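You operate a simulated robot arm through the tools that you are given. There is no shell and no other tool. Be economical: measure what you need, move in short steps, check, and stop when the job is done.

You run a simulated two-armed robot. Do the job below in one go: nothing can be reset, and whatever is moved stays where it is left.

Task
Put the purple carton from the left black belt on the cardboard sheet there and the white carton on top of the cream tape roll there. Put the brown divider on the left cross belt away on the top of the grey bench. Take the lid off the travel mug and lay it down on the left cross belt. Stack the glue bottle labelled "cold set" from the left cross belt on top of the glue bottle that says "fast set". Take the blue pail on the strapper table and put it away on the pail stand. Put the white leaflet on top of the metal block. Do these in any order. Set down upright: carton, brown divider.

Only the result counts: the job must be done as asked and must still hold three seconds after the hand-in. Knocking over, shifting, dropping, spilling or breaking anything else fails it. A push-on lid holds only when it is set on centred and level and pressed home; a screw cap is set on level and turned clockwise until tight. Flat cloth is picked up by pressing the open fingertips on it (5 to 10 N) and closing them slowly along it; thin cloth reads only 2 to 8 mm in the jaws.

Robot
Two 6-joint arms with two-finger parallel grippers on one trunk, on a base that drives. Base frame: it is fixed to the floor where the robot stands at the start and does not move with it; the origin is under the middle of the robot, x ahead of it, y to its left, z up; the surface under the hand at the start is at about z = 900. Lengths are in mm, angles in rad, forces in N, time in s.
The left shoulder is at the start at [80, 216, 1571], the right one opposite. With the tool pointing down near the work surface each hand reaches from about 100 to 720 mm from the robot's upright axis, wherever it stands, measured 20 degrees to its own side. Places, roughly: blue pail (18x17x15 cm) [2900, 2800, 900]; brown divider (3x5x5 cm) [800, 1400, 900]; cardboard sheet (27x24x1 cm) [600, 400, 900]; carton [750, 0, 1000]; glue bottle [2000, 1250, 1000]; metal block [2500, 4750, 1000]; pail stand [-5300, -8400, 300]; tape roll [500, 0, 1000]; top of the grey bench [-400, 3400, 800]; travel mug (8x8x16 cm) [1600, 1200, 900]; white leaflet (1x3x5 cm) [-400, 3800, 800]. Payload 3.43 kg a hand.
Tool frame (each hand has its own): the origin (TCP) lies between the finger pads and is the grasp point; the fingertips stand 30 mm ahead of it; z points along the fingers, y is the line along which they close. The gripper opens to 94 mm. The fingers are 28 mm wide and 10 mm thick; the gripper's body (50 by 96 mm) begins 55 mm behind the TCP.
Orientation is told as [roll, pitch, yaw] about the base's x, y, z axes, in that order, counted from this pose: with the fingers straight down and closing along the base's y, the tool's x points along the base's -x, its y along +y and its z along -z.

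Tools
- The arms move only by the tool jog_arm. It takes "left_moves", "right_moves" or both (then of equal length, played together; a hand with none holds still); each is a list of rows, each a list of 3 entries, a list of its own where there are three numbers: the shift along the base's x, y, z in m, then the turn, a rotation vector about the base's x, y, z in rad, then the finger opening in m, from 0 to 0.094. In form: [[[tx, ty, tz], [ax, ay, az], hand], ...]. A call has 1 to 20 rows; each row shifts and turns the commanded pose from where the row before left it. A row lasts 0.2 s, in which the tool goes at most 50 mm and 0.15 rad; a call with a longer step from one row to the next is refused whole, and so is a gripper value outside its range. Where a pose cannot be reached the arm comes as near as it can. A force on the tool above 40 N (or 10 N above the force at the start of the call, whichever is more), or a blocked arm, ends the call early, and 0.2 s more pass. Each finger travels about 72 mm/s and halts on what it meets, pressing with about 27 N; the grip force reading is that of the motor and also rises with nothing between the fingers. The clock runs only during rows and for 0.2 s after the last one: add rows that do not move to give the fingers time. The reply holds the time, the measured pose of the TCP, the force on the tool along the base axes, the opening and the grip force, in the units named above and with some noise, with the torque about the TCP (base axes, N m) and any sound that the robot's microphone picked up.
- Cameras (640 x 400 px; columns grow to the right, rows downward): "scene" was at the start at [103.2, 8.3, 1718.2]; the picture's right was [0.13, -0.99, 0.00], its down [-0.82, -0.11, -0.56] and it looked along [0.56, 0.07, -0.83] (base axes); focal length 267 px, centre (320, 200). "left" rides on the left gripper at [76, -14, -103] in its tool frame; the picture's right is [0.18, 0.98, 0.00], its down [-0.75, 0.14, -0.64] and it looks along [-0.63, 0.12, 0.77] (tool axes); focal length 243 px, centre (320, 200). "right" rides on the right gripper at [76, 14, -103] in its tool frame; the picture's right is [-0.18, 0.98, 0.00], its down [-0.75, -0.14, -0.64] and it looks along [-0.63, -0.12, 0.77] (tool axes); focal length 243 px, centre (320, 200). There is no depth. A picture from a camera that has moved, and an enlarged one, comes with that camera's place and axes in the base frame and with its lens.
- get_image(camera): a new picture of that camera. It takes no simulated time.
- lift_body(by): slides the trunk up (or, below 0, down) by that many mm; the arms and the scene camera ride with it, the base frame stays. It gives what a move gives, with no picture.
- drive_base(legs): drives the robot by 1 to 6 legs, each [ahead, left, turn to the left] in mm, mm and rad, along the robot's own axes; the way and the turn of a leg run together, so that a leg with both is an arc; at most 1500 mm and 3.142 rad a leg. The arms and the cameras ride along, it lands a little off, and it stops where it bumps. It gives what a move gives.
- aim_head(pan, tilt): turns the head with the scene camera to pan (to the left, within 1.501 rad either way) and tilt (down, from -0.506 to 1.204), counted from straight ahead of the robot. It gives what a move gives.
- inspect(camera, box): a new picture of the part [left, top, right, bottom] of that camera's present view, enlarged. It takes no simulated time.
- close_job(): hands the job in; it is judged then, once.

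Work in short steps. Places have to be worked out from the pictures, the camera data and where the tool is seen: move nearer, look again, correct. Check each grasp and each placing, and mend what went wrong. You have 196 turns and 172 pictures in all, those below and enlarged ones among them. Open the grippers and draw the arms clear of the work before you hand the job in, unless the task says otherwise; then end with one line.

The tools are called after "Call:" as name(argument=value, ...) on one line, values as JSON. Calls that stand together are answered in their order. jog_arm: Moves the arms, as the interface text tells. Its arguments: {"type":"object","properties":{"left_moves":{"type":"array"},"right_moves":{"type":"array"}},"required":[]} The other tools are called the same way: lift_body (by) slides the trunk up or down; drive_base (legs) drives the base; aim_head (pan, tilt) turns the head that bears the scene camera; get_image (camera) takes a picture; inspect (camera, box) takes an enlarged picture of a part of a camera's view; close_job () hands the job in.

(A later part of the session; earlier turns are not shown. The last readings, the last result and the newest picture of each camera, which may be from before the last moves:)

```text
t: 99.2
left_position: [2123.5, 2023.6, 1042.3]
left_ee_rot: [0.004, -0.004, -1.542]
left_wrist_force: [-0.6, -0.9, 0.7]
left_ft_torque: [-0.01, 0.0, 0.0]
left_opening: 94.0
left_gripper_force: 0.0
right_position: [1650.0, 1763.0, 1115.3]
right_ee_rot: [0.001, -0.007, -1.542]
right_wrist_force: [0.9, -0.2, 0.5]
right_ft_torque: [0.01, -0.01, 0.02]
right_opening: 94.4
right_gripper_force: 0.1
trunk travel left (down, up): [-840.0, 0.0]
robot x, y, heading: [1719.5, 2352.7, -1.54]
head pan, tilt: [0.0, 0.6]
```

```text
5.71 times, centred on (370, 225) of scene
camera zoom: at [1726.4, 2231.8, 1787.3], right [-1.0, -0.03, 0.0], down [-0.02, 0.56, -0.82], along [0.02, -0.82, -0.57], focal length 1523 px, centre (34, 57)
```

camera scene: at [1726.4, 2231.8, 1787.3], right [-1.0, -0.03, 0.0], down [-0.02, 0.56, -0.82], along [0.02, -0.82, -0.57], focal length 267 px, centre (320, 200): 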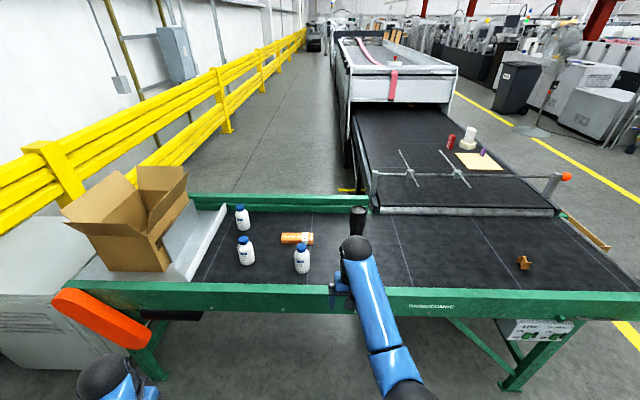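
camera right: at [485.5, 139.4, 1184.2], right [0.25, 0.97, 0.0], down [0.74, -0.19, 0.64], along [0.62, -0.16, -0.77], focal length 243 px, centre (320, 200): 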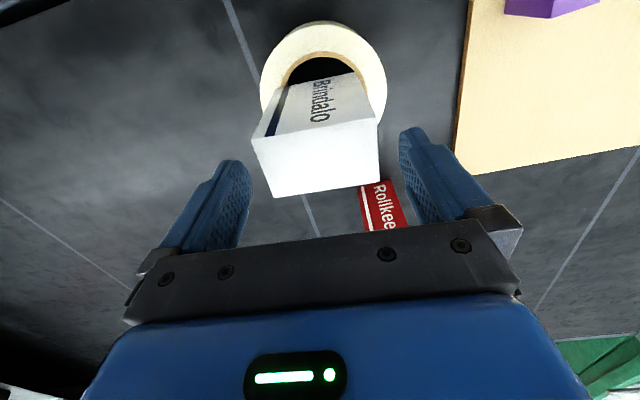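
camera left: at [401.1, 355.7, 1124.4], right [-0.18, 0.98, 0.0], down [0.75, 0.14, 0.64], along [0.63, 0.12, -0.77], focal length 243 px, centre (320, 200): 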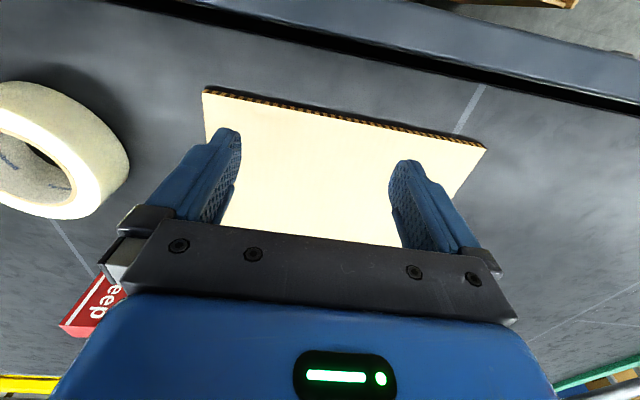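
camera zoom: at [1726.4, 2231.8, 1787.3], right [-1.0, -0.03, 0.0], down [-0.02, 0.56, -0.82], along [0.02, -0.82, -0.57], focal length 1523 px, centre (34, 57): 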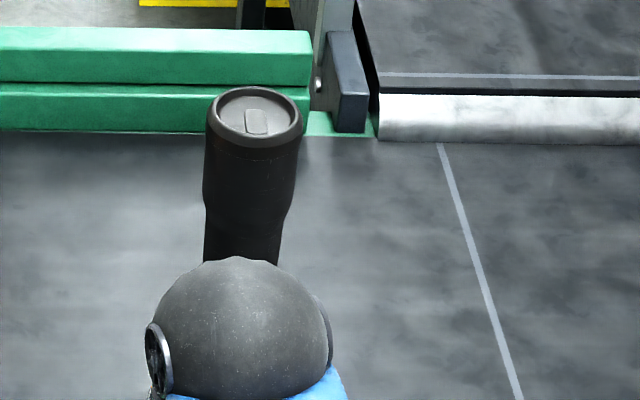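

The middle one reads FAST SET; the right one must be confirmed. Drive closer (350 mm) with hands still short of the objects.

Call:
drive_base(legs=[[350, 0, -0.03]])

Call:
aim_head(pan=0.2, tilt=0.85)

Call:
get_image(camera="scene")

Call:
get_image(camera="right")

```text
t: 101.5
left_position: [2117.8, 1663.3, 1042.5]
left_ee_rot: [0.006, -0.004, -1.573]
left_wrist_force: [-0.4, -0.2, -0.6]
left_ft_torque: [0.0, 0.02, -0.02]
left_opening: 94.3
left_gripper_force: 0.1
right_position: [1637.3, 1416.7, 1116.4]
right_ee_rot: [0.002, -0.007, -1.572]
right_wrist_force: [1.5, -0.2, 0.2]
right_ft_torque: [-0.01, 0.05, 0.01]
right_opening: 94.0
right_gripper_force: 0.1
trunk travel left (down, up): [-840.0, 0.0]
robot x, y, heading: [1725.2, 1999.3, -1.573]
head pan, tilt: [0.0, 0.6]
```

```text
t: 102.3
left_position: [2117.6, 1662.4, 1042.5]
left_ee_rot: [0.003, -0.003, -1.573]
left_wrist_force: [-0.1, 0.0, 0.4]
left_ft_torque: [0.01, 0.01, -0.05]
left_opening: 94.1
left_gripper_force: 0.1
right_position: [1637.0, 1415.0, 1115.3]
right_ee_rot: [0.002, -0.006, -1.572]
right_wrist_force: [-0.7, 0.3, -0.3]
right_ft_torque: [-0.01, -0.05, -0.01]
right_opening: 94.2
right_gripper_force: 0.0
trunk travel left (down, up): [-840.0, 0.0]
robot x, y, heading: [1723.2, 2003.7, -1.57]
head pan, tilt: [0.201, 0.85]
```

```text
118 pictures are left
camera scene: at [1742.4, 1893.4, 1766.5], right [-0.98, -0.2, 0.0], down [-0.15, 0.74, -0.66], along [0.13, -0.65, -0.75], focal length 267 px, centre (320, 200)
```

scene: 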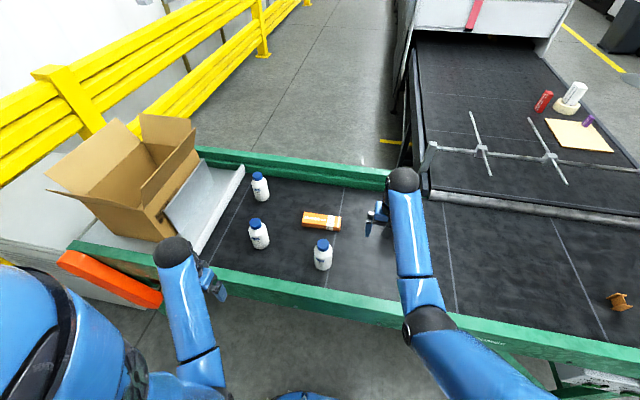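

```text
117 pictures are left
camera right: at [1651.8, 1492.4, 1216.8], right [0.98, -0.19, 0.0], down [-0.14, -0.75, 0.65], along [-0.12, -0.63, -0.76], focal length 243 px, centre (320, 200)
```

right: 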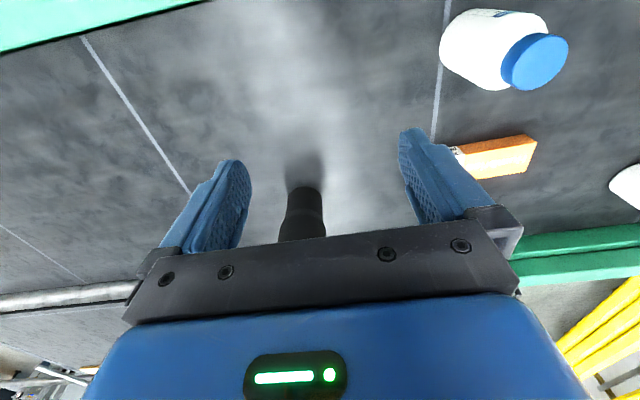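

Zoom on the three bottles' labels.

Call:
inspect(camera="scene", box=[300, 230, 345, 275])

Call:
inspect(camera="scene", box=[235, 165, 290, 255])

```text
8.89 times, centred on (322, 252) of scene
camera zoom: at [1742.4, 1893.4, 1766.5], right [-0.98, -0.2, 0.0], down [-0.15, 0.74, -0.66], along [0.13, -0.65, -0.75], focal length 2369 px, centre (298, -267)
```

zoom: 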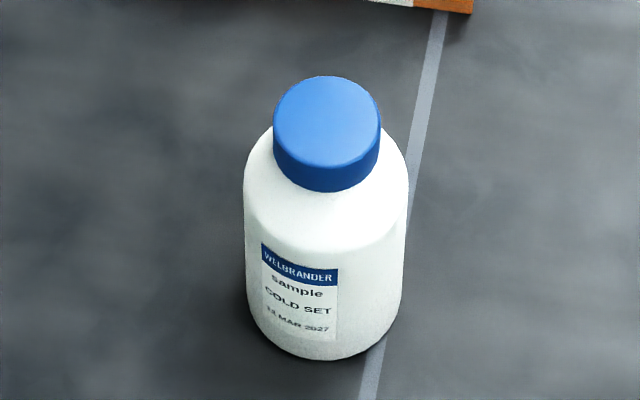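

```text
4.44 times, centred on (262, 210) of scene
camera zoom: at [1742.4, 1893.4, 1766.5], right [-0.98, -0.2, 0.0], down [-0.15, 0.74, -0.66], along [0.13, -0.65, -0.75], focal length 1185 px, centre (576, 156)
```

zoom: 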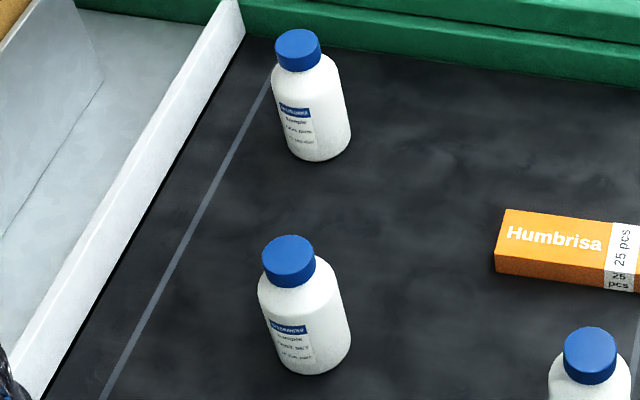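

Zoom harder on the other two labels, and the first letter.

Call:
inspect(camera="scene", box=[248, 178, 272, 202])

Call:
inspect(camera="scene", box=[246, 226, 272, 252])

Call:
inspect(camera="scene", box=[314, 254, 330, 270])

```text
16.00 times, centred on (260, 190) of scene
camera zoom: at [1742.4, 1893.4, 1766.5], right [-0.98, -0.2, 0.0], down [-0.15, 0.74, -0.66], along [0.13, -0.65, -0.75], focal length 4265 px, centre (1280, 360)
```

zoom: 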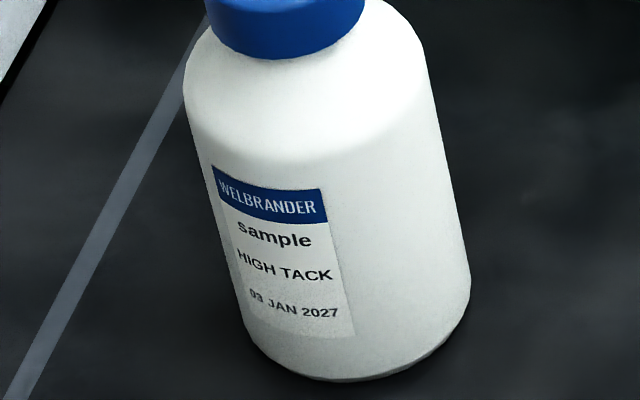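

```text
15.38 times, centred on (259, 239) of scene
camera zoom: at [1742.4, 1893.4, 1766.5], right [-0.98, -0.2, 0.0], down [-0.15, 0.74, -0.66], along [0.13, -0.65, -0.75], focal length 4101 px, centre (1258, -400)
```

zoom: 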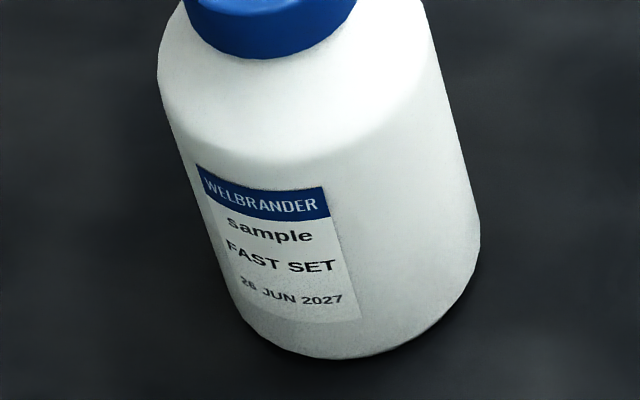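

```text
16.00 times, centred on (322, 262) of scene
camera zoom: at [1742.4, 1893.4, 1766.5], right [-0.98, -0.2, 0.0], down [-0.15, 0.74, -0.66], along [0.13, -0.65, -0.75], focal length 4265 px, centre (288, -792)
```

zoom: 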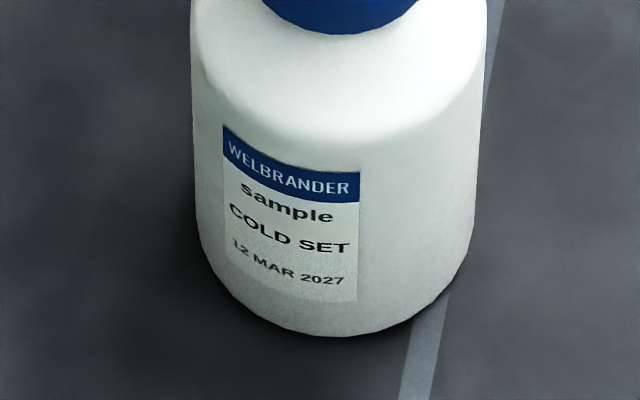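

COLD SET is the near right bottle (≈(1824,1437), Ø62, top ≈1032); FAST SET is the middle one (≈(2070,1404)). Back up 45 mm for better arm geometry and bring the left hand between them.

Call:
drive_base(legs=[[-45, 0, 0]])

Call:
jog_arm(left_moves=[[[-0.035, -0.025, 0], [0, 0, 0], 0.094], [[-0.035, -0.025, 0], [0, 0, 0], 0.094], [[-0.035, -0.025, 0], [0, 0, 0], 0.094], [[-0.035, -0.025, 0.01], [0, 0, 0], 0.094], [[-0.02, -0.03, 0.02], [0, 0, 0], 0.094], [[-0.01, -0.03, 0.02], [0, 0, 0], 0.094]])

Call:
get_image(camera="left")

```text
t: 103.2
left_position: [2116.8, 1695.9, 1038.2]
left_ee_rot: [0.003, 0.006, -1.574]
left_wrist_force: [1.0, -0.5, 0.0]
left_ft_torque: [0.08, 0.01, 0.02]
left_opening: 94.1
left_gripper_force: 0.1
right_position: [1637.9, 1448.1, 1109.6]
right_ee_rot: [-0.001, 0.005, -1.573]
right_wrist_force: [0.3, -0.6, -0.5]
right_ft_torque: [0.08, 0.01, 0.01]
right_opening: 93.7
right_gripper_force: 0.0
trunk travel left (down, up): [-840.0, 0.0]
robot x, y, heading: [1722.8, 2046.0, -1.57]
head pan, tilt: [0.201, 0.85]
```

```text
t: 104.6
left_position: [1947.3, 1535.0, 1061.4]
left_ee_rot: [0.007, -0.003, -1.573]
left_wrist_force: [-1.1, -0.1, -0.9]
left_ft_torque: [0.01, 0.0, -0.02]
left_opening: 94.1
left_gripper_force: 0.0
left hand out of reach, approached as far as the arm can: row 4, 5, 6
right_position: [1637.0, 1454.9, 1113.4]
right_ee_rot: [0.001, -0.002, -1.572]
right_wrist_force: [1.2, -1.2, 0.0]
right_ft_torque: [0.0, 0.01, 0.0]
right_opening: 94.0
right_gripper_force: 0.1
trunk travel left (down, up): [-840.0, 0.0]
robot x, y, heading: [1728.2, 2042.9, -1.57]
head pan, tilt: [0.201, 0.85]
```

```text
111 pictures are left
camera left: at [1933.8, 1610.9, 1164.2], right [0.98, 0.18, 0.0], down [0.14, -0.75, 0.65], along [0.12, -0.63, -0.76], focal length 243 px, centre (320, 200)
```

left: 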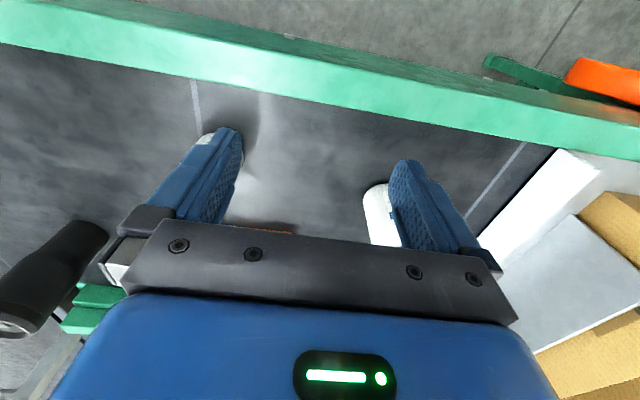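

Consistent with FAST at x≈2071. Move ahead and up between the bottles.

Call:
jog_arm(left_moves=[[[-0.01, -0.03, 0.01], [0, 0, 0], 0.094], [[-0.01, -0.03, 0.015], [0, 0, 0], 0.094], [[0, -0.03, 0.02], [0, 0, 0], 0.094]])

Call:
get_image(camera="scene")

Call:
get_image(camera="left")

```text
t: 105.4
left_position: [1927.9, 1445.4, 1106.8]
left_ee_rot: [0.006, -0.002, -1.572]
left_wrist_force: [0.2, -0.2, -0.1]
left_ft_torque: [0.04, 0.0, -0.01]
left_opening: 93.8
left_gripper_force: 0.1
right_position: [1636.5, 1456.7, 1113.4]
right_ee_rot: [0.001, -0.003, -1.575]
right_wrist_force: [0.4, -0.6, 0.3]
right_ft_torque: [-0.03, 0.01, 0.01]
right_opening: 93.8
right_gripper_force: 0.0
trunk travel left (down, up): [-840.0, 0.0]
robot x, y, heading: [1724.3, 2043.6, -1.573]
head pan, tilt: [0.201, 0.85]
```

```text
110 pictures are left
camera scene: at [1742.3, 1934.0, 1766.2], right [-0.98, -0.2, 0.0], down [-0.15, 0.74, -0.66], along [0.13, -0.65, -0.75], focal length 267 px, centre (320, 200)
```

scene: 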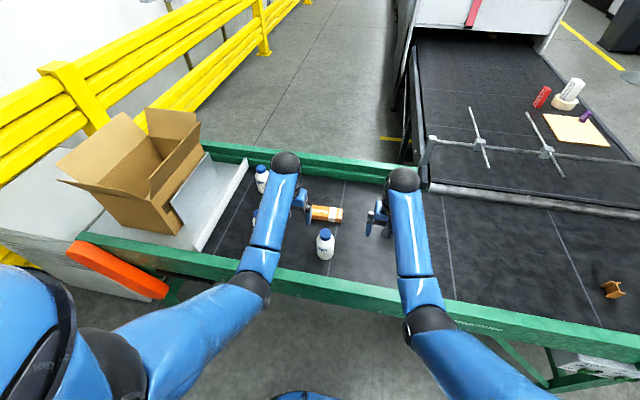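

```text
109 pictures are left
camera left: at [1914.6, 1522.6, 1210.1], right [0.98, 0.18, 0.0], down [0.14, -0.75, 0.64], along [0.12, -0.63, -0.77], focal length 243 px, centre (320, 200)
```

left: 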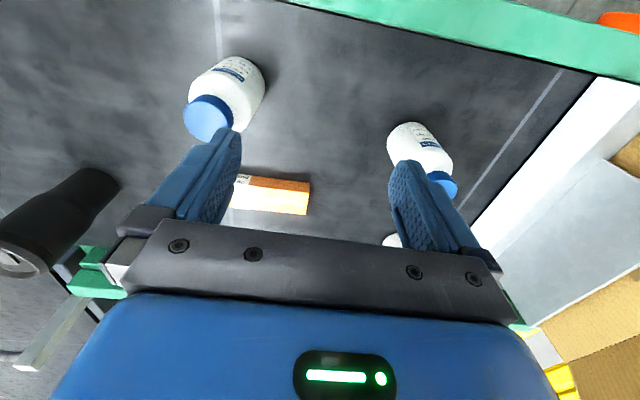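

Both bottles are in view; zoom for precise positions.

Call:
inspect(camera="left", box=[165, 40, 285, 150])

Call:
inspect(camera="left", box=[365, 110, 485, 215])

```text
3.64 times, centred on (225, 95) of left
camera zoom: at [1914.6, 1522.6, 1210.1], right [0.98, 0.18, 0.0], down [0.14, -0.75, 0.64], along [0.12, -0.63, -0.77], focal length 882 px, centre (666, 582)
```

zoom: 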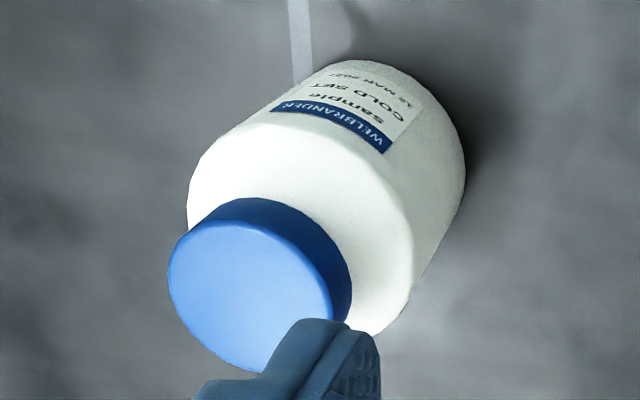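

```text
3.81 times, centred on (425, 162) of left
camera zoom: at [1914.6, 1522.6, 1210.1], right [0.98, 0.18, 0.0], down [0.14, -0.75, 0.64], along [0.12, -0.63, -0.77], focal length 924 px, centre (-80, 343)
```

zoom: 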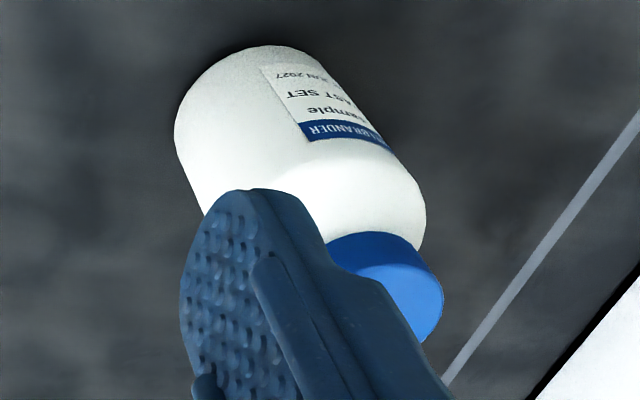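

Triangulating: bottles are ~106 mm tall; COLD centre ≈(1834,1424), FAST ≈(2072,1388). Move over COLD.

Call:
jog_arm(left_moves=[[[-0.045, -0.01, -0.01], [0, 0, 0], 0.094], [[-0.045, -0.01, -0.01], [0, 0, 0], 0.094], [[-0.004, -0.001, -0.015], [0, 0, 0], 0.094], [[0, 0, 0], [0, 0, 0], 0.094]])

Call:
get_image(camera="left")

```text
t: 106.4
left_position: [1834.7, 1426.7, 1074.4]
left_ee_rot: [0.003, -0.006, -1.573]
left_wrist_force: [0.5, 0.4, -0.2]
left_ft_torque: [-0.03, 0.03, -0.04]
left_opening: 94.2
left_gripper_force: 0.0
right_position: [1638.0, 1458.6, 1115.8]
right_ee_rot: [0.001, -0.006, -1.572]
right_wrist_force: [0.4, 0.5, 0.5]
right_ft_torque: [-0.04, -0.01, 0.0]
right_opening: 94.3
right_gripper_force: 0.0
trunk travel left (down, up): [-840.0, 0.0]
robot x, y, heading: [1723.0, 2043.4, -1.567]
head pan, tilt: [0.201, 0.85]
```

```text
106 pictures are left
camera left: at [1822.1, 1503.5, 1176.0], right [0.98, 0.18, 0.0], down [0.14, -0.75, 0.65], along [0.12, -0.63, -0.76], focal length 243 px, centre (320, 200)
```

left: 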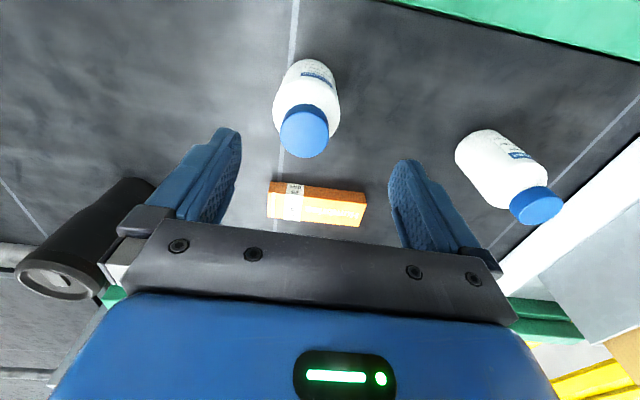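

Cap reads at (1826,1425). Adjust and descend over COLD, then close.

Call:
jog_arm(left_moves=[[[-0.009, -0.002, -0.02], [0, 0, 0], 0.094], [[0, 0, -0.03], [0, 0, 0], 0.094], [[0, 0, -0.03], [0, 0, 0], 0.094], [[0, 0, -0.034], [0, 0, 0], 0.094], [[0, 0, 0], [0, 0, 0], 0.08], [[0, 0, 0], [0, 0, 0], 0.07], [[0, 0, 0], [0, 0, 0], 0.06], [[0, 0, 0], [0, 0, 0], 0.05], [[0, 0, 0], [0, 0, 0], 0.045]])

Call:
get_image(camera="left")

```text
t: 108.4
left_position: [1825.3, 1424.9, 961.0]
left_ee_rot: [0.003, -0.003, -1.572]
left_wrist_force: [0.7, 0.7, 0.3]
left_ft_torque: [0.02, 0.0, 0.05]
left_opening: 64.3
left_gripper_force: 27.3
right_position: [1636.6, 1458.7, 1114.6]
right_ee_rot: [0.0, -0.005, -1.573]
right_wrist_force: [0.4, -0.5, 0.5]
right_ft_torque: [-0.02, -0.02, 0.04]
right_opening: 94.0
right_gripper_force: 0.0
trunk travel left (down, up): [-840.0, 0.0]
robot x, y, heading: [1725.1, 2045.2, -1.57]
head pan, tilt: [0.201, 0.85]
```

```text
105 pictures are left
camera left: at [1811.4, 1501.0, 1062.7], right [0.98, 0.18, 0.0], down [0.14, -0.75, 0.65], along [0.12, -0.63, -0.76], focal length 243 px, centre (320, 200)
```

left: 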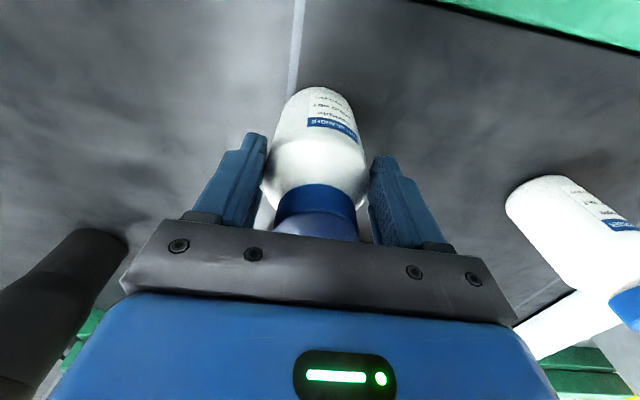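

COLD gripped (64 mm), centred. Lift and move toward FAST partway.

Call:
jog_arm(left_moves=[[[0, 0, 0.03], [0, 0, 0], 0.045], [[0, 0, 0.04], [0, 0, 0], 0.045], [[0, 0, 0.04], [0, 0, 0], 0.045], [[0, 0, 0.04], [0, 0, 0], 0.045], [[0.04, -0.005, 0], [0, 0, 0], 0.045], [[0.045, -0.005, 0], [0, 0, 0], 0.045], [[0.045, -0.005, 0], [0, 0, 0], 0.045]])

Call:
get_image(camera="left")

```text
t: 110.0
left_position: [1956.9, 1409.6, 1108.8]
left_ee_rot: [0.004, -0.004, -1.574]
left_wrist_force: [0.9, -0.8, -4.1]
left_ft_torque: [0.02, 0.02, 0.0]
left_opening: 64.3
left_gripper_force: 27.1
right_position: [1637.0, 1457.3, 1116.5]
right_ee_rot: [0.002, -0.007, -1.574]
right_wrist_force: [-0.3, 0.9, -0.1]
right_ft_torque: [0.0, -0.02, 0.02]
right_opening: 94.0
right_gripper_force: 0.1
trunk travel left (down, up): [-840.0, 0.0]
robot x, y, heading: [1724.5, 2044.8, -1.576]
head pan, tilt: [0.201, 0.85]
```

```text
104 pictures are left
camera left: at [1943.7, 1485.4, 1211.0], right [0.98, 0.18, 0.0], down [0.14, -0.75, 0.64], along [0.12, -0.63, -0.76], focal length 243 px, centre (320, 200)
```

left: 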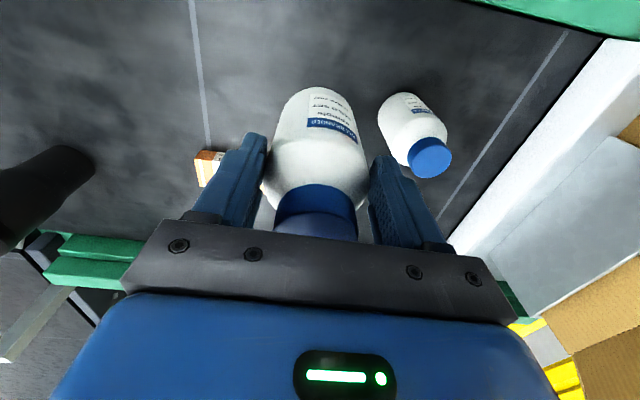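

FAST cap ≈(2072,1387). Move over it at the same height.

Call:
jog_arm(left_moves=[[[0.04, -0.008, 0], [0, 0, 0], 0.045], [[0.04, -0.008, 0], [0, 0, 0], 0.045], [[0.035, -0.007, 0], [0, 0, 0], 0.045], [[0, 0, 0], [0, 0, 0], 0.045]])

Call:
get_image(camera="left")

Call:
inspect(camera="scene", box=[220, 160, 320, 250])

```text
t: 111.0
left_position: [2069.1, 1386.2, 1110.9]
left_ee_rot: [0.005, -0.004, -1.574]
left_wrist_force: [0.5, 0.1, -4.1]
left_ft_torque: [0.04, -0.04, 0.03]
left_opening: 64.1
left_gripper_force: 26.7
right_position: [1637.0, 1456.7, 1115.3]
right_ee_rot: [0.001, -0.006, -1.572]
right_wrist_force: [-0.8, 0.1, 0.9]
right_ft_torque: [-0.02, -0.02, 0.02]
right_opening: 93.8
right_gripper_force: 0.1
trunk travel left (down, up): [-840.0, 0.0]
robot x, y, heading: [1724.6, 2043.8, -1.574]
head pan, tilt: [0.201, 0.85]
```

```text
103 pictures are left
camera left: at [2056.2, 1462.4, 1212.2], right [0.98, 0.18, 0.0], down [0.14, -0.75, 0.65], along [0.12, -0.63, -0.76], focal length 243 px, centre (320, 200)
```

left: 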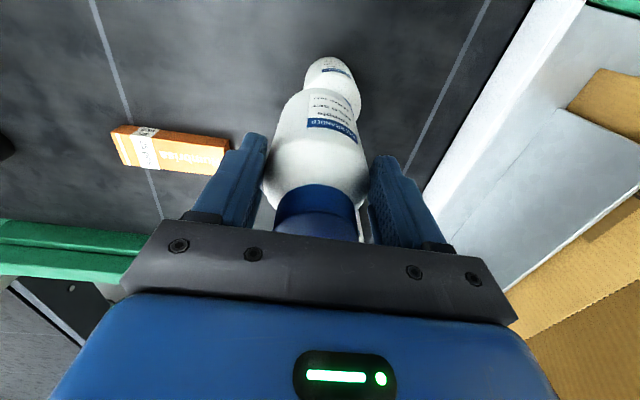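

```text
4.44 times, centred on (270, 205) of scene
camera zoom: at [1741.5, 1936.0, 1766.4], right [-0.98, -0.2, 0.0], down [-0.15, 0.74, -0.66], along [0.13, -0.65, -0.75], focal length 1185 px, centre (542, 178)
```

zoom: 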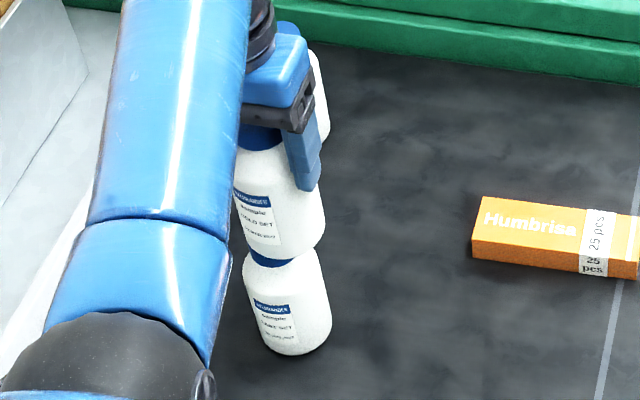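

Zoom for a precise alignment check.

Call:
inspect(camera="left", box=[260, 40, 400, 150])

```text
3.64 times, centred on (330, 95) of left
camera zoom: at [2056.2, 1462.4, 1212.2], right [0.98, 0.18, 0.0], down [0.14, -0.75, 0.65], along [0.12, -0.63, -0.76], focal length 882 px, centre (284, 582)
```

zoom: 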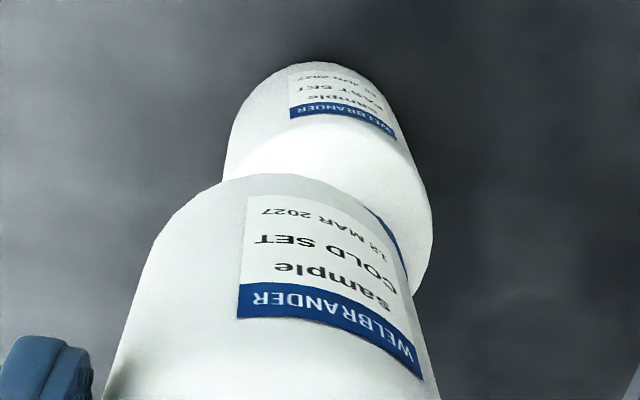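

FAST's centre appears ≈14 mm further in +x (≈2083,1384). Shift and recheck.

Call:
jog_arm(left_moves=[[[0.014, -0.002, 0], [0, 0, 0], 0.045], [[0, 0, -0.015], [0, 0, 0], 0.045], [[0, 0, 0], [0, 0, 0], 0.045]])

Call:
inspect(camera="left", box=[260, 40, 400, 150])

Call:
inspect(camera="scene", box=[240, 190, 300, 245])

```text
t: 111.8
left_position: [2085.1, 1384.2, 1097.4]
left_ee_rot: [0.007, -0.007, -1.573]
left_wrist_force: [2.3, 2.5, 16.5]
left_ft_torque: [0.0, 0.07, -0.01]
left_opening: 64.2
left_gripper_force: 26.5
right_position: [1636.0, 1460.0, 1117.2]
right_ee_rot: [0.0, -0.009, -1.573]
right_wrist_force: [0.1, 0.2, -0.3]
right_ft_torque: [0.04, 0.0, 0.0]
right_opening: 93.8
right_gripper_force: 0.0
trunk travel left (down, up): [-840.0, 0.0]
robot x, y, heading: [1727.3, 2046.0, -1.574]
head pan, tilt: [0.201, 0.85]
```

```text
3.64 times, centred on (330, 95) of left
camera zoom: at [2070.2, 1461.6, 1199.6], right [0.98, 0.18, 0.01], down [0.14, -0.75, 0.65], along [0.12, -0.64, -0.76], focal length 882 px, centre (284, 582)
```

zoom: 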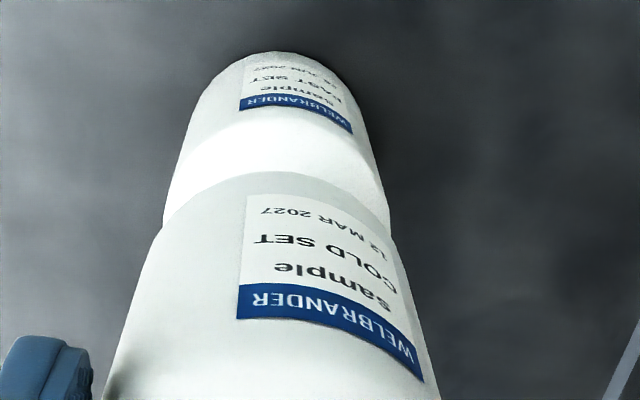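

```text
7.27 times, centred on (270, 218) of scene
camera zoom: at [1740.9, 1938.9, 1766.8], right [-0.98, -0.2, 0.0], down [-0.15, 0.74, -0.66], along [0.13, -0.65, -0.75], focal length 1939 px, centre (684, 73)
```

zoom: 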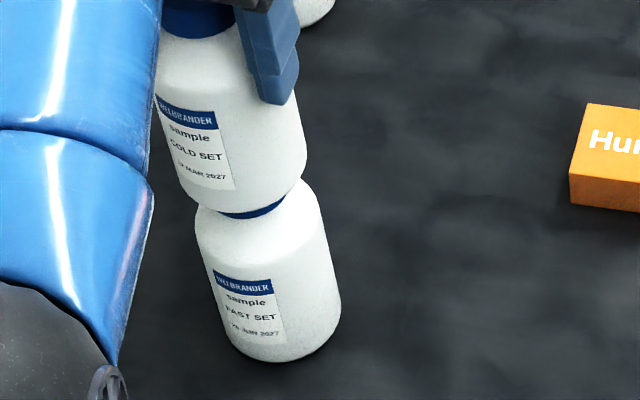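

Contact (16.5 N) at TCP 1097, which means the cross belt is at ≈870 and bottles are ≈136 mm tall; alignment looks good in both views. Ease, release, then retreat by driving back.

Call:
jog_arm(left_moves=[[[0, 0, 0.001], [0, 0, 0], 0.045], [[0, 0, 0], [0, 0, 0], 0.07], [[0, 0, 0], [0, 0, 0], 0.08], [[0, 0, 0], [0, 0, 0], 0.094], [[0, 0, 0], [0, 0, 0], 0.094]])

Call:
get_image(camera="left")

```text
t: 113.0
left_position: [2085.4, 1383.3, 1095.8]
left_ee_rot: [0.002, -0.003, -1.574]
left_wrist_force: [0.3, -0.5, -0.3]
left_ft_torque: [0.02, 0.0, -0.01]
left_opening: 93.9
left_gripper_force: 0.1
right_position: [1636.1, 1457.2, 1114.9]
right_ee_rot: [-0.001, -0.005, -1.574]
right_wrist_force: [0.4, -0.2, 0.0]
right_ft_torque: [-0.01, -0.01, 0.04]
right_opening: 94.2
right_gripper_force: 0.0
trunk travel left (down, up): [-840.0, 0.0]
robot x, y, heading: [1724.9, 2041.3, -1.572]
head pan, tilt: [0.201, 0.85]
```

```text
98 pictures are left
camera left: at [2071.0, 1460.1, 1197.3], right [0.98, 0.18, 0.0], down [0.14, -0.75, 0.65], along [0.12, -0.63, -0.76], focal length 243 px, centre (320, 200)
```

left: 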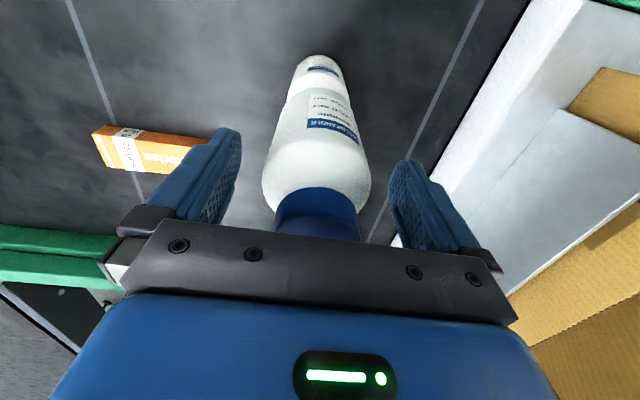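

Free and stable. Raise 12 mm, then back away with the base.

Call:
jog_arm(left_moves=[[[0, 0, 0.006], [0, 0, 0], 0.094], [[0, 0, 0.006], [0, 0, 0], 0.094]])

Call:
drive_base(legs=[[-170, 0, 0]])

Call:
get_image(camera="scene")

```text
t: 113.6
left_position: [2084.1, 1385.1, 1108.5]
left_ee_rot: [0.004, -0.003, -1.573]
left_wrist_force: [-0.1, 0.3, 0.5]
left_ft_torque: [0.03, 0.02, -0.02]
left_opening: 93.9
left_gripper_force: 0.1
right_position: [1637.0, 1458.2, 1115.3]
right_ee_rot: [-0.001, -0.007, -1.572]
right_wrist_force: [0.4, -0.1, -0.6]
right_ft_torque: [0.03, -0.02, 0.01]
right_opening: 93.9
right_gripper_force: 0.0
trunk travel left (down, up): [-840.0, 0.0]
robot x, y, heading: [1725.8, 2047.1, -1.575]
head pan, tilt: [0.201, 0.85]
```

```text
t: 115.0
left_position: [2084.7, 1549.2, 1105.5]
left_ee_rot: [0.003, 0.0, -1.573]
left_wrist_force: [0.2, -0.7, -0.2]
left_ft_torque: [-0.02, -0.02, 0.02]
left_opening: 94.3
left_gripper_force: 0.0
right_position: [1636.1, 1624.0, 1112.4]
right_ee_rot: [0.0, -0.003, -1.573]
right_wrist_force: [-0.1, -0.5, 0.0]
right_ft_torque: [-0.01, -0.03, -0.01]
right_opening: 93.7
right_gripper_force: 0.1
trunk travel left (down, up): [-840.0, 0.0]
robot x, y, heading: [1724.2, 2215.7, -1.573]
head pan, tilt: [0.201, 0.85]
```

```text
97 pictures are left
camera scene: at [1742.9, 2100.5, 1765.9], right [-0.98, -0.2, 0.0], down [-0.15, 0.74, -0.66], along [0.13, -0.64, -0.75], focal length 267 px, centre (320, 200)
```

scene: 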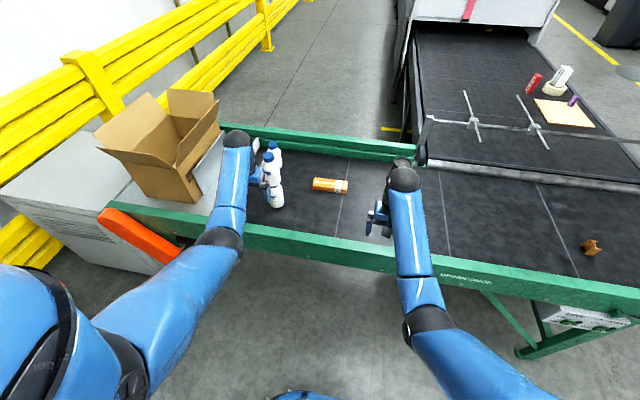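

Stack holds. Now the mug: pull the left hand in first (it would sweep the bottles), then drive forward.

Call:
jog_arm(left_moves=[[[-0.02, 0.03, -0.02], [0, 0, 0], 0.094], [[-0.03, 0.03, -0.015], [0, 0, 0], 0.094], [[-0.035, 0.025, -0.01], [0, 0, 0], 0.094], [[-0.035, 0.02, -0.01], [0, 0, 0], 0.094], [[-0.035, 0.02, 0], [0, 0, 0], 0.094], [[-0.035, 0.02, 0], [0, 0, 0], 0.094]])

Call:
drive_base(legs=[[330, 0, 0]])

Call:
get_image(camera="right")

Call:
get_image(camera="scene")

```text
t: 116.4
left_position: [1890.6, 1700.1, 1053.5]
left_ee_rot: [0.006, -0.004, -1.574]
left_wrist_force: [0.0, -0.4, 0.0]
left_ft_torque: [0.03, -0.02, 0.01]
left_opening: 94.3
left_gripper_force: 0.1
right_position: [1635.4, 1627.4, 1115.3]
right_ee_rot: [0.002, -0.006, -1.575]
right_wrist_force: [0.0, -0.2, 0.1]
right_ft_torque: [0.03, -0.04, -0.01]
right_opening: 94.2
right_gripper_force: 0.0
trunk travel left (down, up): [-840.0, 0.0]
robot x, y, heading: [1723.7, 2213.5, -1.572]
head pan, tilt: [0.201, 0.85]
```

```text
t: 118.6
left_position: [1893.3, 1372.7, 1054.9]
left_ee_rot: [0.005, -0.006, -1.57]
left_wrist_force: [0.4, 0.3, 0.3]
left_ft_torque: [0.0, 0.01, -0.03]
left_opening: 93.6
left_gripper_force: 0.1
right_position: [1637.6, 1298.8, 1116.2]
right_ee_rot: [0.001, -0.006, -1.569]
right_wrist_force: [0.2, -0.2, 0.4]
right_ft_torque: [-0.04, 0.0, -0.01]
right_opening: 93.9
right_gripper_force: 0.1
trunk travel left (down, up): [-840.0, 0.0]
robot x, y, heading: [1730.4, 1880.5, -1.573]
head pan, tilt: [0.201, 0.85]
```

```text
96 pictures are left
camera right: at [1652.3, 1378.2, 1218.0], right [0.98, -0.18, 0.0], down [-0.14, -0.75, 0.65], along [-0.12, -0.64, -0.76], focal length 243 px, centre (320, 200)
```

right: 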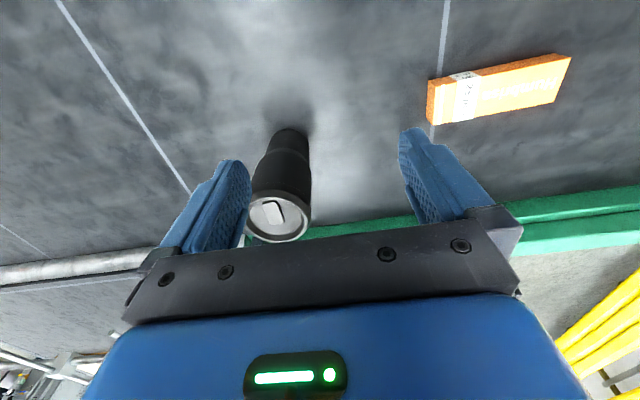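

```text
95 pictures are left
camera scene: at [1742.3, 1780.6, 1766.7], right [-0.98, -0.2, 0.0], down [-0.15, 0.73, -0.66], along [0.13, -0.65, -0.75], focal length 267 px, centre (320, 200)
```

scene: 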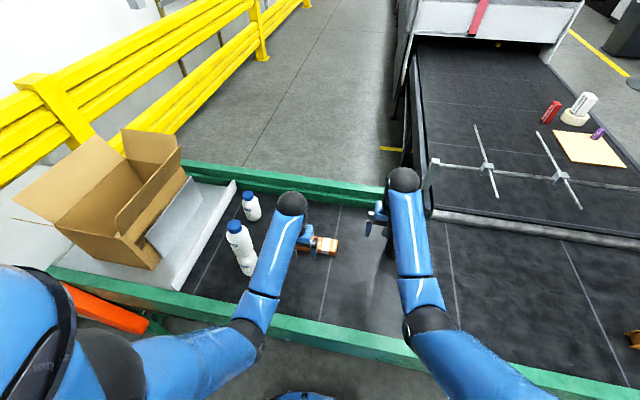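

Mug ≈(1570,1202), lid top ≈1030. Drive 40 mm closer for arm margin, then position the right hand above the lid.

Call:
drive_base(legs=[[40, 0, 0]])

Call:
jog_arm(right_moves=[[[-0.035, -0.025, 0], [0, 0, 0], 0.094], [[-0.033, -0.025, 0], [0, 0, 0], 0.094], [[0, -0.008, -0.01], [0, 0, 0], 0.094], [[0, 0, 0], [0, 0, 0], 0.094]])

Call:
get_image(camera="right")

```text
t: 119.5
left_position: [1893.4, 1339.0, 1057.3]
left_ee_rot: [0.003, -0.011, -1.572]
left_wrist_force: [-0.9, 1.6, 0.6]
left_ft_torque: [-0.07, 0.0, 0.01]
left_opening: 94.0
left_gripper_force: 0.1
right_position: [1638.0, 1266.5, 1120.8]
right_ee_rot: [0.001, -0.013, -1.571]
right_wrist_force: [-0.2, 1.2, 0.3]
right_ft_torque: [-0.09, -0.01, 0.0]
right_opening: 93.9
right_gripper_force: 0.0
trunk travel left (down, up): [-840.0, 0.0]
robot x, y, heading: [1726.1, 1848.0, -1.571]
head pan, tilt: [0.201, 0.85]
```

```text
t: 120.5
left_position: [1895.0, 1330.8, 1053.2]
left_ee_rot: [0.004, -0.002, -1.57]
left_wrist_force: [0.5, 0.9, 1.2]
left_ft_torque: [-0.02, -0.01, 0.01]
left_opening: 94.0
left_gripper_force: 0.2
right_position: [1570.0, 1200.4, 1104.5]
right_ee_rot: [0.001, -0.004, -1.571]
right_wrist_force: [-0.3, 0.0, 0.0]
right_ft_torque: [0.03, 0.03, 0.03]
right_opening: 94.1
right_gripper_force: 0.0
trunk travel left (down, up): [-840.0, 0.0]
robot x, y, heading: [1726.2, 1847.4, -1.569]
head pan, tilt: [0.201, 0.85]
```

```text
94 pictures are left
camera right: at [1585.1, 1277.5, 1206.2], right [0.98, -0.18, 0.0], down [-0.14, -0.75, 0.65], along [-0.12, -0.63, -0.76], focal length 243 px, centre (320, 200)
```

right: 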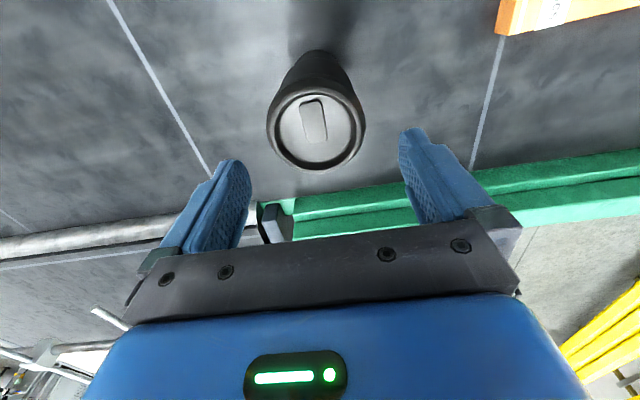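

Lid centre ≈(1568,1206), Ø≈75. Zoom to see the lid's seam and height.

Call:
inspect(camera="right", box=[250, 40, 390, 180])

Call:
inspect(camera="left", box=[0, 120, 130, 330])

```text
2.86 times, centred on (320, 110) of right
camera zoom: at [1585.1, 1277.5, 1206.2], right [0.98, -0.18, 0.0], down [-0.14, -0.75, 0.65], along [-0.12, -0.63, -0.76], focal length 693 px, centre (320, 457)
```

zoom: 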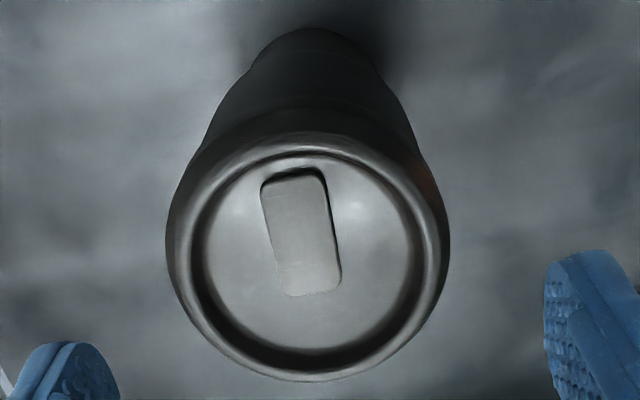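

```text
1.90 times, centred on (65, 225) of left
camera zoom: at [1881.2, 1407.0, 1154.4], right [0.98, 0.18, 0.0], down [0.14, -0.75, 0.64], along [0.12, -0.63, -0.76], focal length 462 px, centre (806, 152)
```

zoom: 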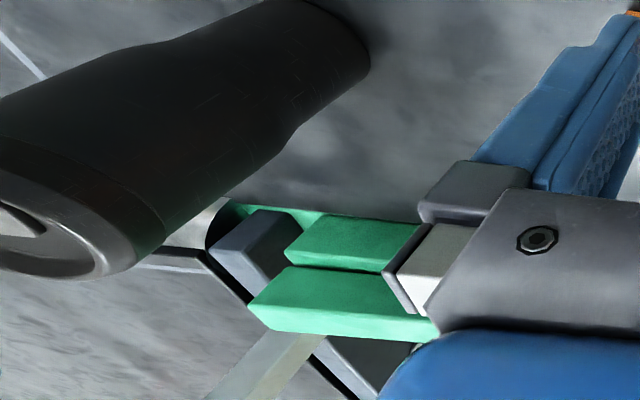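

The lid is a lighter ring ~15–20 mm tall. Grip just the lid with the fingertips (TCP ≈1046).

Call:
jog_arm(right_moves=[[[-0.002, 0.005, -0.02], [0, 0, 0], 0.094], [[0, 0, -0.02], [0, 0, 0], 0.094], [[0, 0, -0.018], [0, 0, 0], 0.094], [[0, 0, 0], [0, 0, 0], 0.085], [[0, 0, 0], [0, 0, 0], 0.078], [[0, 0, 0], [0, 0, 0], 0.07], [[0, 0, 0], [0, 0, 0], 0.06], [[0, 0, 0], [0, 0, 0], 0.06]])

Call:
get_image(camera="right")

Call:
inspect(camera="left", box=[0, 120, 130, 330])

```text
t: 122.3
left_position: [1893.8, 1331.7, 1052.1]
left_ee_rot: [0.006, -0.006, -1.57]
left_wrist_force: [-0.2, 0.9, -0.7]
left_ft_torque: [0.01, 0.03, 0.01]
left_opening: 94.0
left_gripper_force: 0.0
right_position: [1566.6, 1205.9, 1046.4]
right_ee_rot: [0.003, -0.006, -1.57]
right_wrist_force: [0.0, 0.2, -2.8]
right_ft_torque: [0.03, 0.02, 0.04]
right_opening: 80.7
right_gripper_force: 26.9
trunk travel left (down, up): [-840.0, 0.0]
robot x, y, heading: [1722.9, 1844.7, -1.571]
head pan, tilt: [0.201, 0.85]
```

```text
91 pictures are left
camera right: at [1581.9, 1283.0, 1148.2], right [0.98, -0.18, 0.0], down [-0.14, -0.75, 0.65], along [-0.12, -0.63, -0.76], focal length 243 px, centre (320, 200)
```

right: 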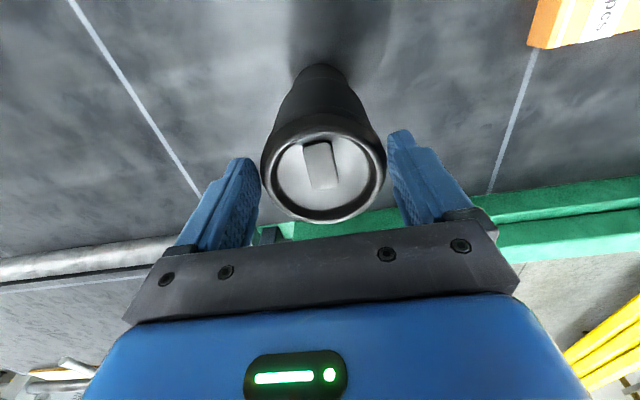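

```text
1.90 times, centred on (65, 225) of left
camera zoom: at [1880.2, 1407.5, 1154.9], right [0.98, 0.18, 0.0], down [0.14, -0.75, 0.65], along [0.12, -0.63, -0.76], focal length 462 px, centre (806, 152)
```

zoom: 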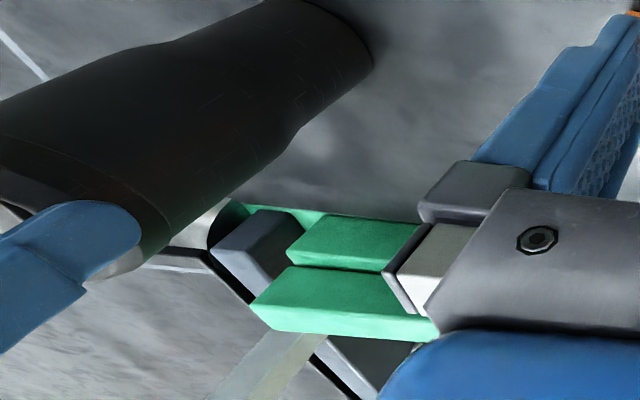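

Gripped the lid (80.7 mm). Lift gently and watch whether the mug follows.

Call:
jog_arm(right_moves=[[[0, 0, 0.005], [0, 0, 0], 0.06], [[0, 0, 0.005], [0, 0, 0], 0.06], [[0, 0, 0.005], [0, 0, 0], 0.06]])

Call:
get_image(camera="right")

Call:
inspect(camera="left", box=[0, 120, 130, 330])

```text
t: 123.1
left_position: [1893.9, 1330.2, 1052.4]
left_ee_rot: [0.006, -0.004, -1.57]
left_wrist_force: [1.2, 0.9, 0.2]
left_ft_torque: [-0.01, 0.0, -0.01]
left_opening: 94.0
left_gripper_force: 0.0
right_position: [1567.0, 1206.0, 1062.8]
right_ee_rot: [0.002, -0.004, -1.57]
right_wrist_force: [-0.9, -0.6, -2.6]
right_ft_torque: [0.01, 0.03, 0.0]
right_opening: 80.5
right_gripper_force: 26.8
trunk travel left (down, up): [-840.0, 0.0]
robot x, y, heading: [1726.2, 1847.6, -1.57]
head pan, tilt: [0.201, 0.85]
```

```text
89 pictures are left
camera right: at [1582.4, 1283.1, 1163.7], right [0.98, -0.18, 0.0], down [-0.14, -0.75, 0.65], along [-0.12, -0.63, -0.76], focal length 243 px, centre (320, 200)
```

right: 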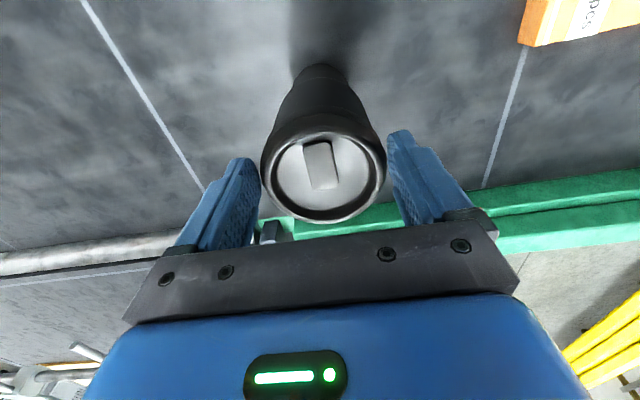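

```text
1.90 times, centred on (65, 225) of left
camera zoom: at [1880.3, 1407.4, 1154.8], right [0.98, 0.18, 0.0], down [0.14, -0.75, 0.65], along [0.12, -0.63, -0.76], focal length 462 px, centre (806, 152)
```

zoom: 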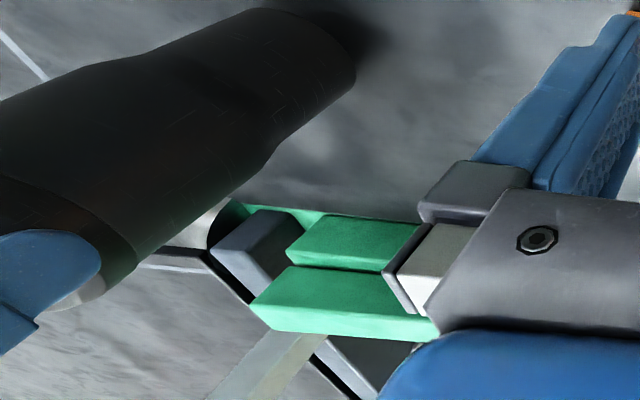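

The mug lifts with the lid (it is light), so a second hand must hold the body. Set it back down, release, and rise.

Call:
jog_arm(right_moves=[[[0, 0, -0.006], [0, 0, 0], 0.06], [[0, 0, -0.006], [0, 0, 0], 0.06], [[0, 0, -0.003], [0, 0, 0], 0.06], [[0, 0, 0], [0, 0, 0], 0.08], [[0, 0, 0], [0, 0, 0], 0.094], [[0, 0, 0], [0, 0, 0], 0.094], [[0, 0, 0.03], [0, 0, 0], 0.094], [[0, 0, 0.03], [0, 0, 0], 0.094]])

Call:
get_image(camera="right")

```text
t: 124.9
left_position: [1893.7, 1332.3, 1053.2]
left_ee_rot: [0.004, -0.003, -1.572]
left_wrist_force: [0.6, -0.4, -0.4]
left_ft_torque: [0.01, 0.03, 0.0]
left_opening: 93.7
left_gripper_force: 0.0
right_position: [1567.1, 1206.5, 1106.0]
right_ee_rot: [0.0, -0.005, -1.57]
right_wrist_force: [0.8, 0.0, 0.8]
right_ft_torque: [-0.01, 0.03, -0.01]
right_opening: 94.1
right_gripper_force: 0.0
trunk travel left (down, up): [-840.0, 0.0]
robot x, y, heading: [1721.1, 1845.3, -1.568]
head pan, tilt: [0.201, 0.85]
```

```text
87 pictures are left
camera right: at [1582.9, 1284.4, 1208.4], right [0.98, -0.18, 0.0], down [-0.14, -0.75, 0.65], along [-0.12, -0.63, -0.76], focal length 243 px, centre (320, 200)
```

right: 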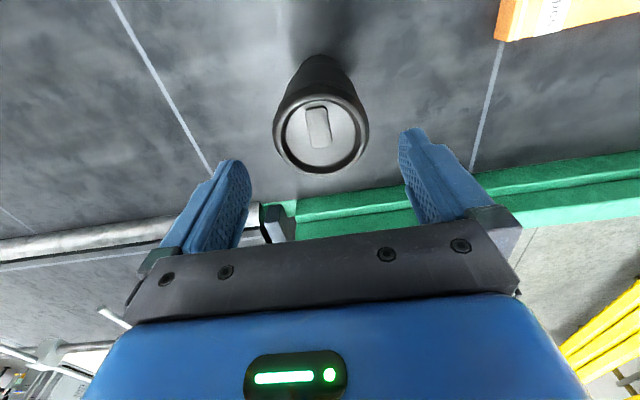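

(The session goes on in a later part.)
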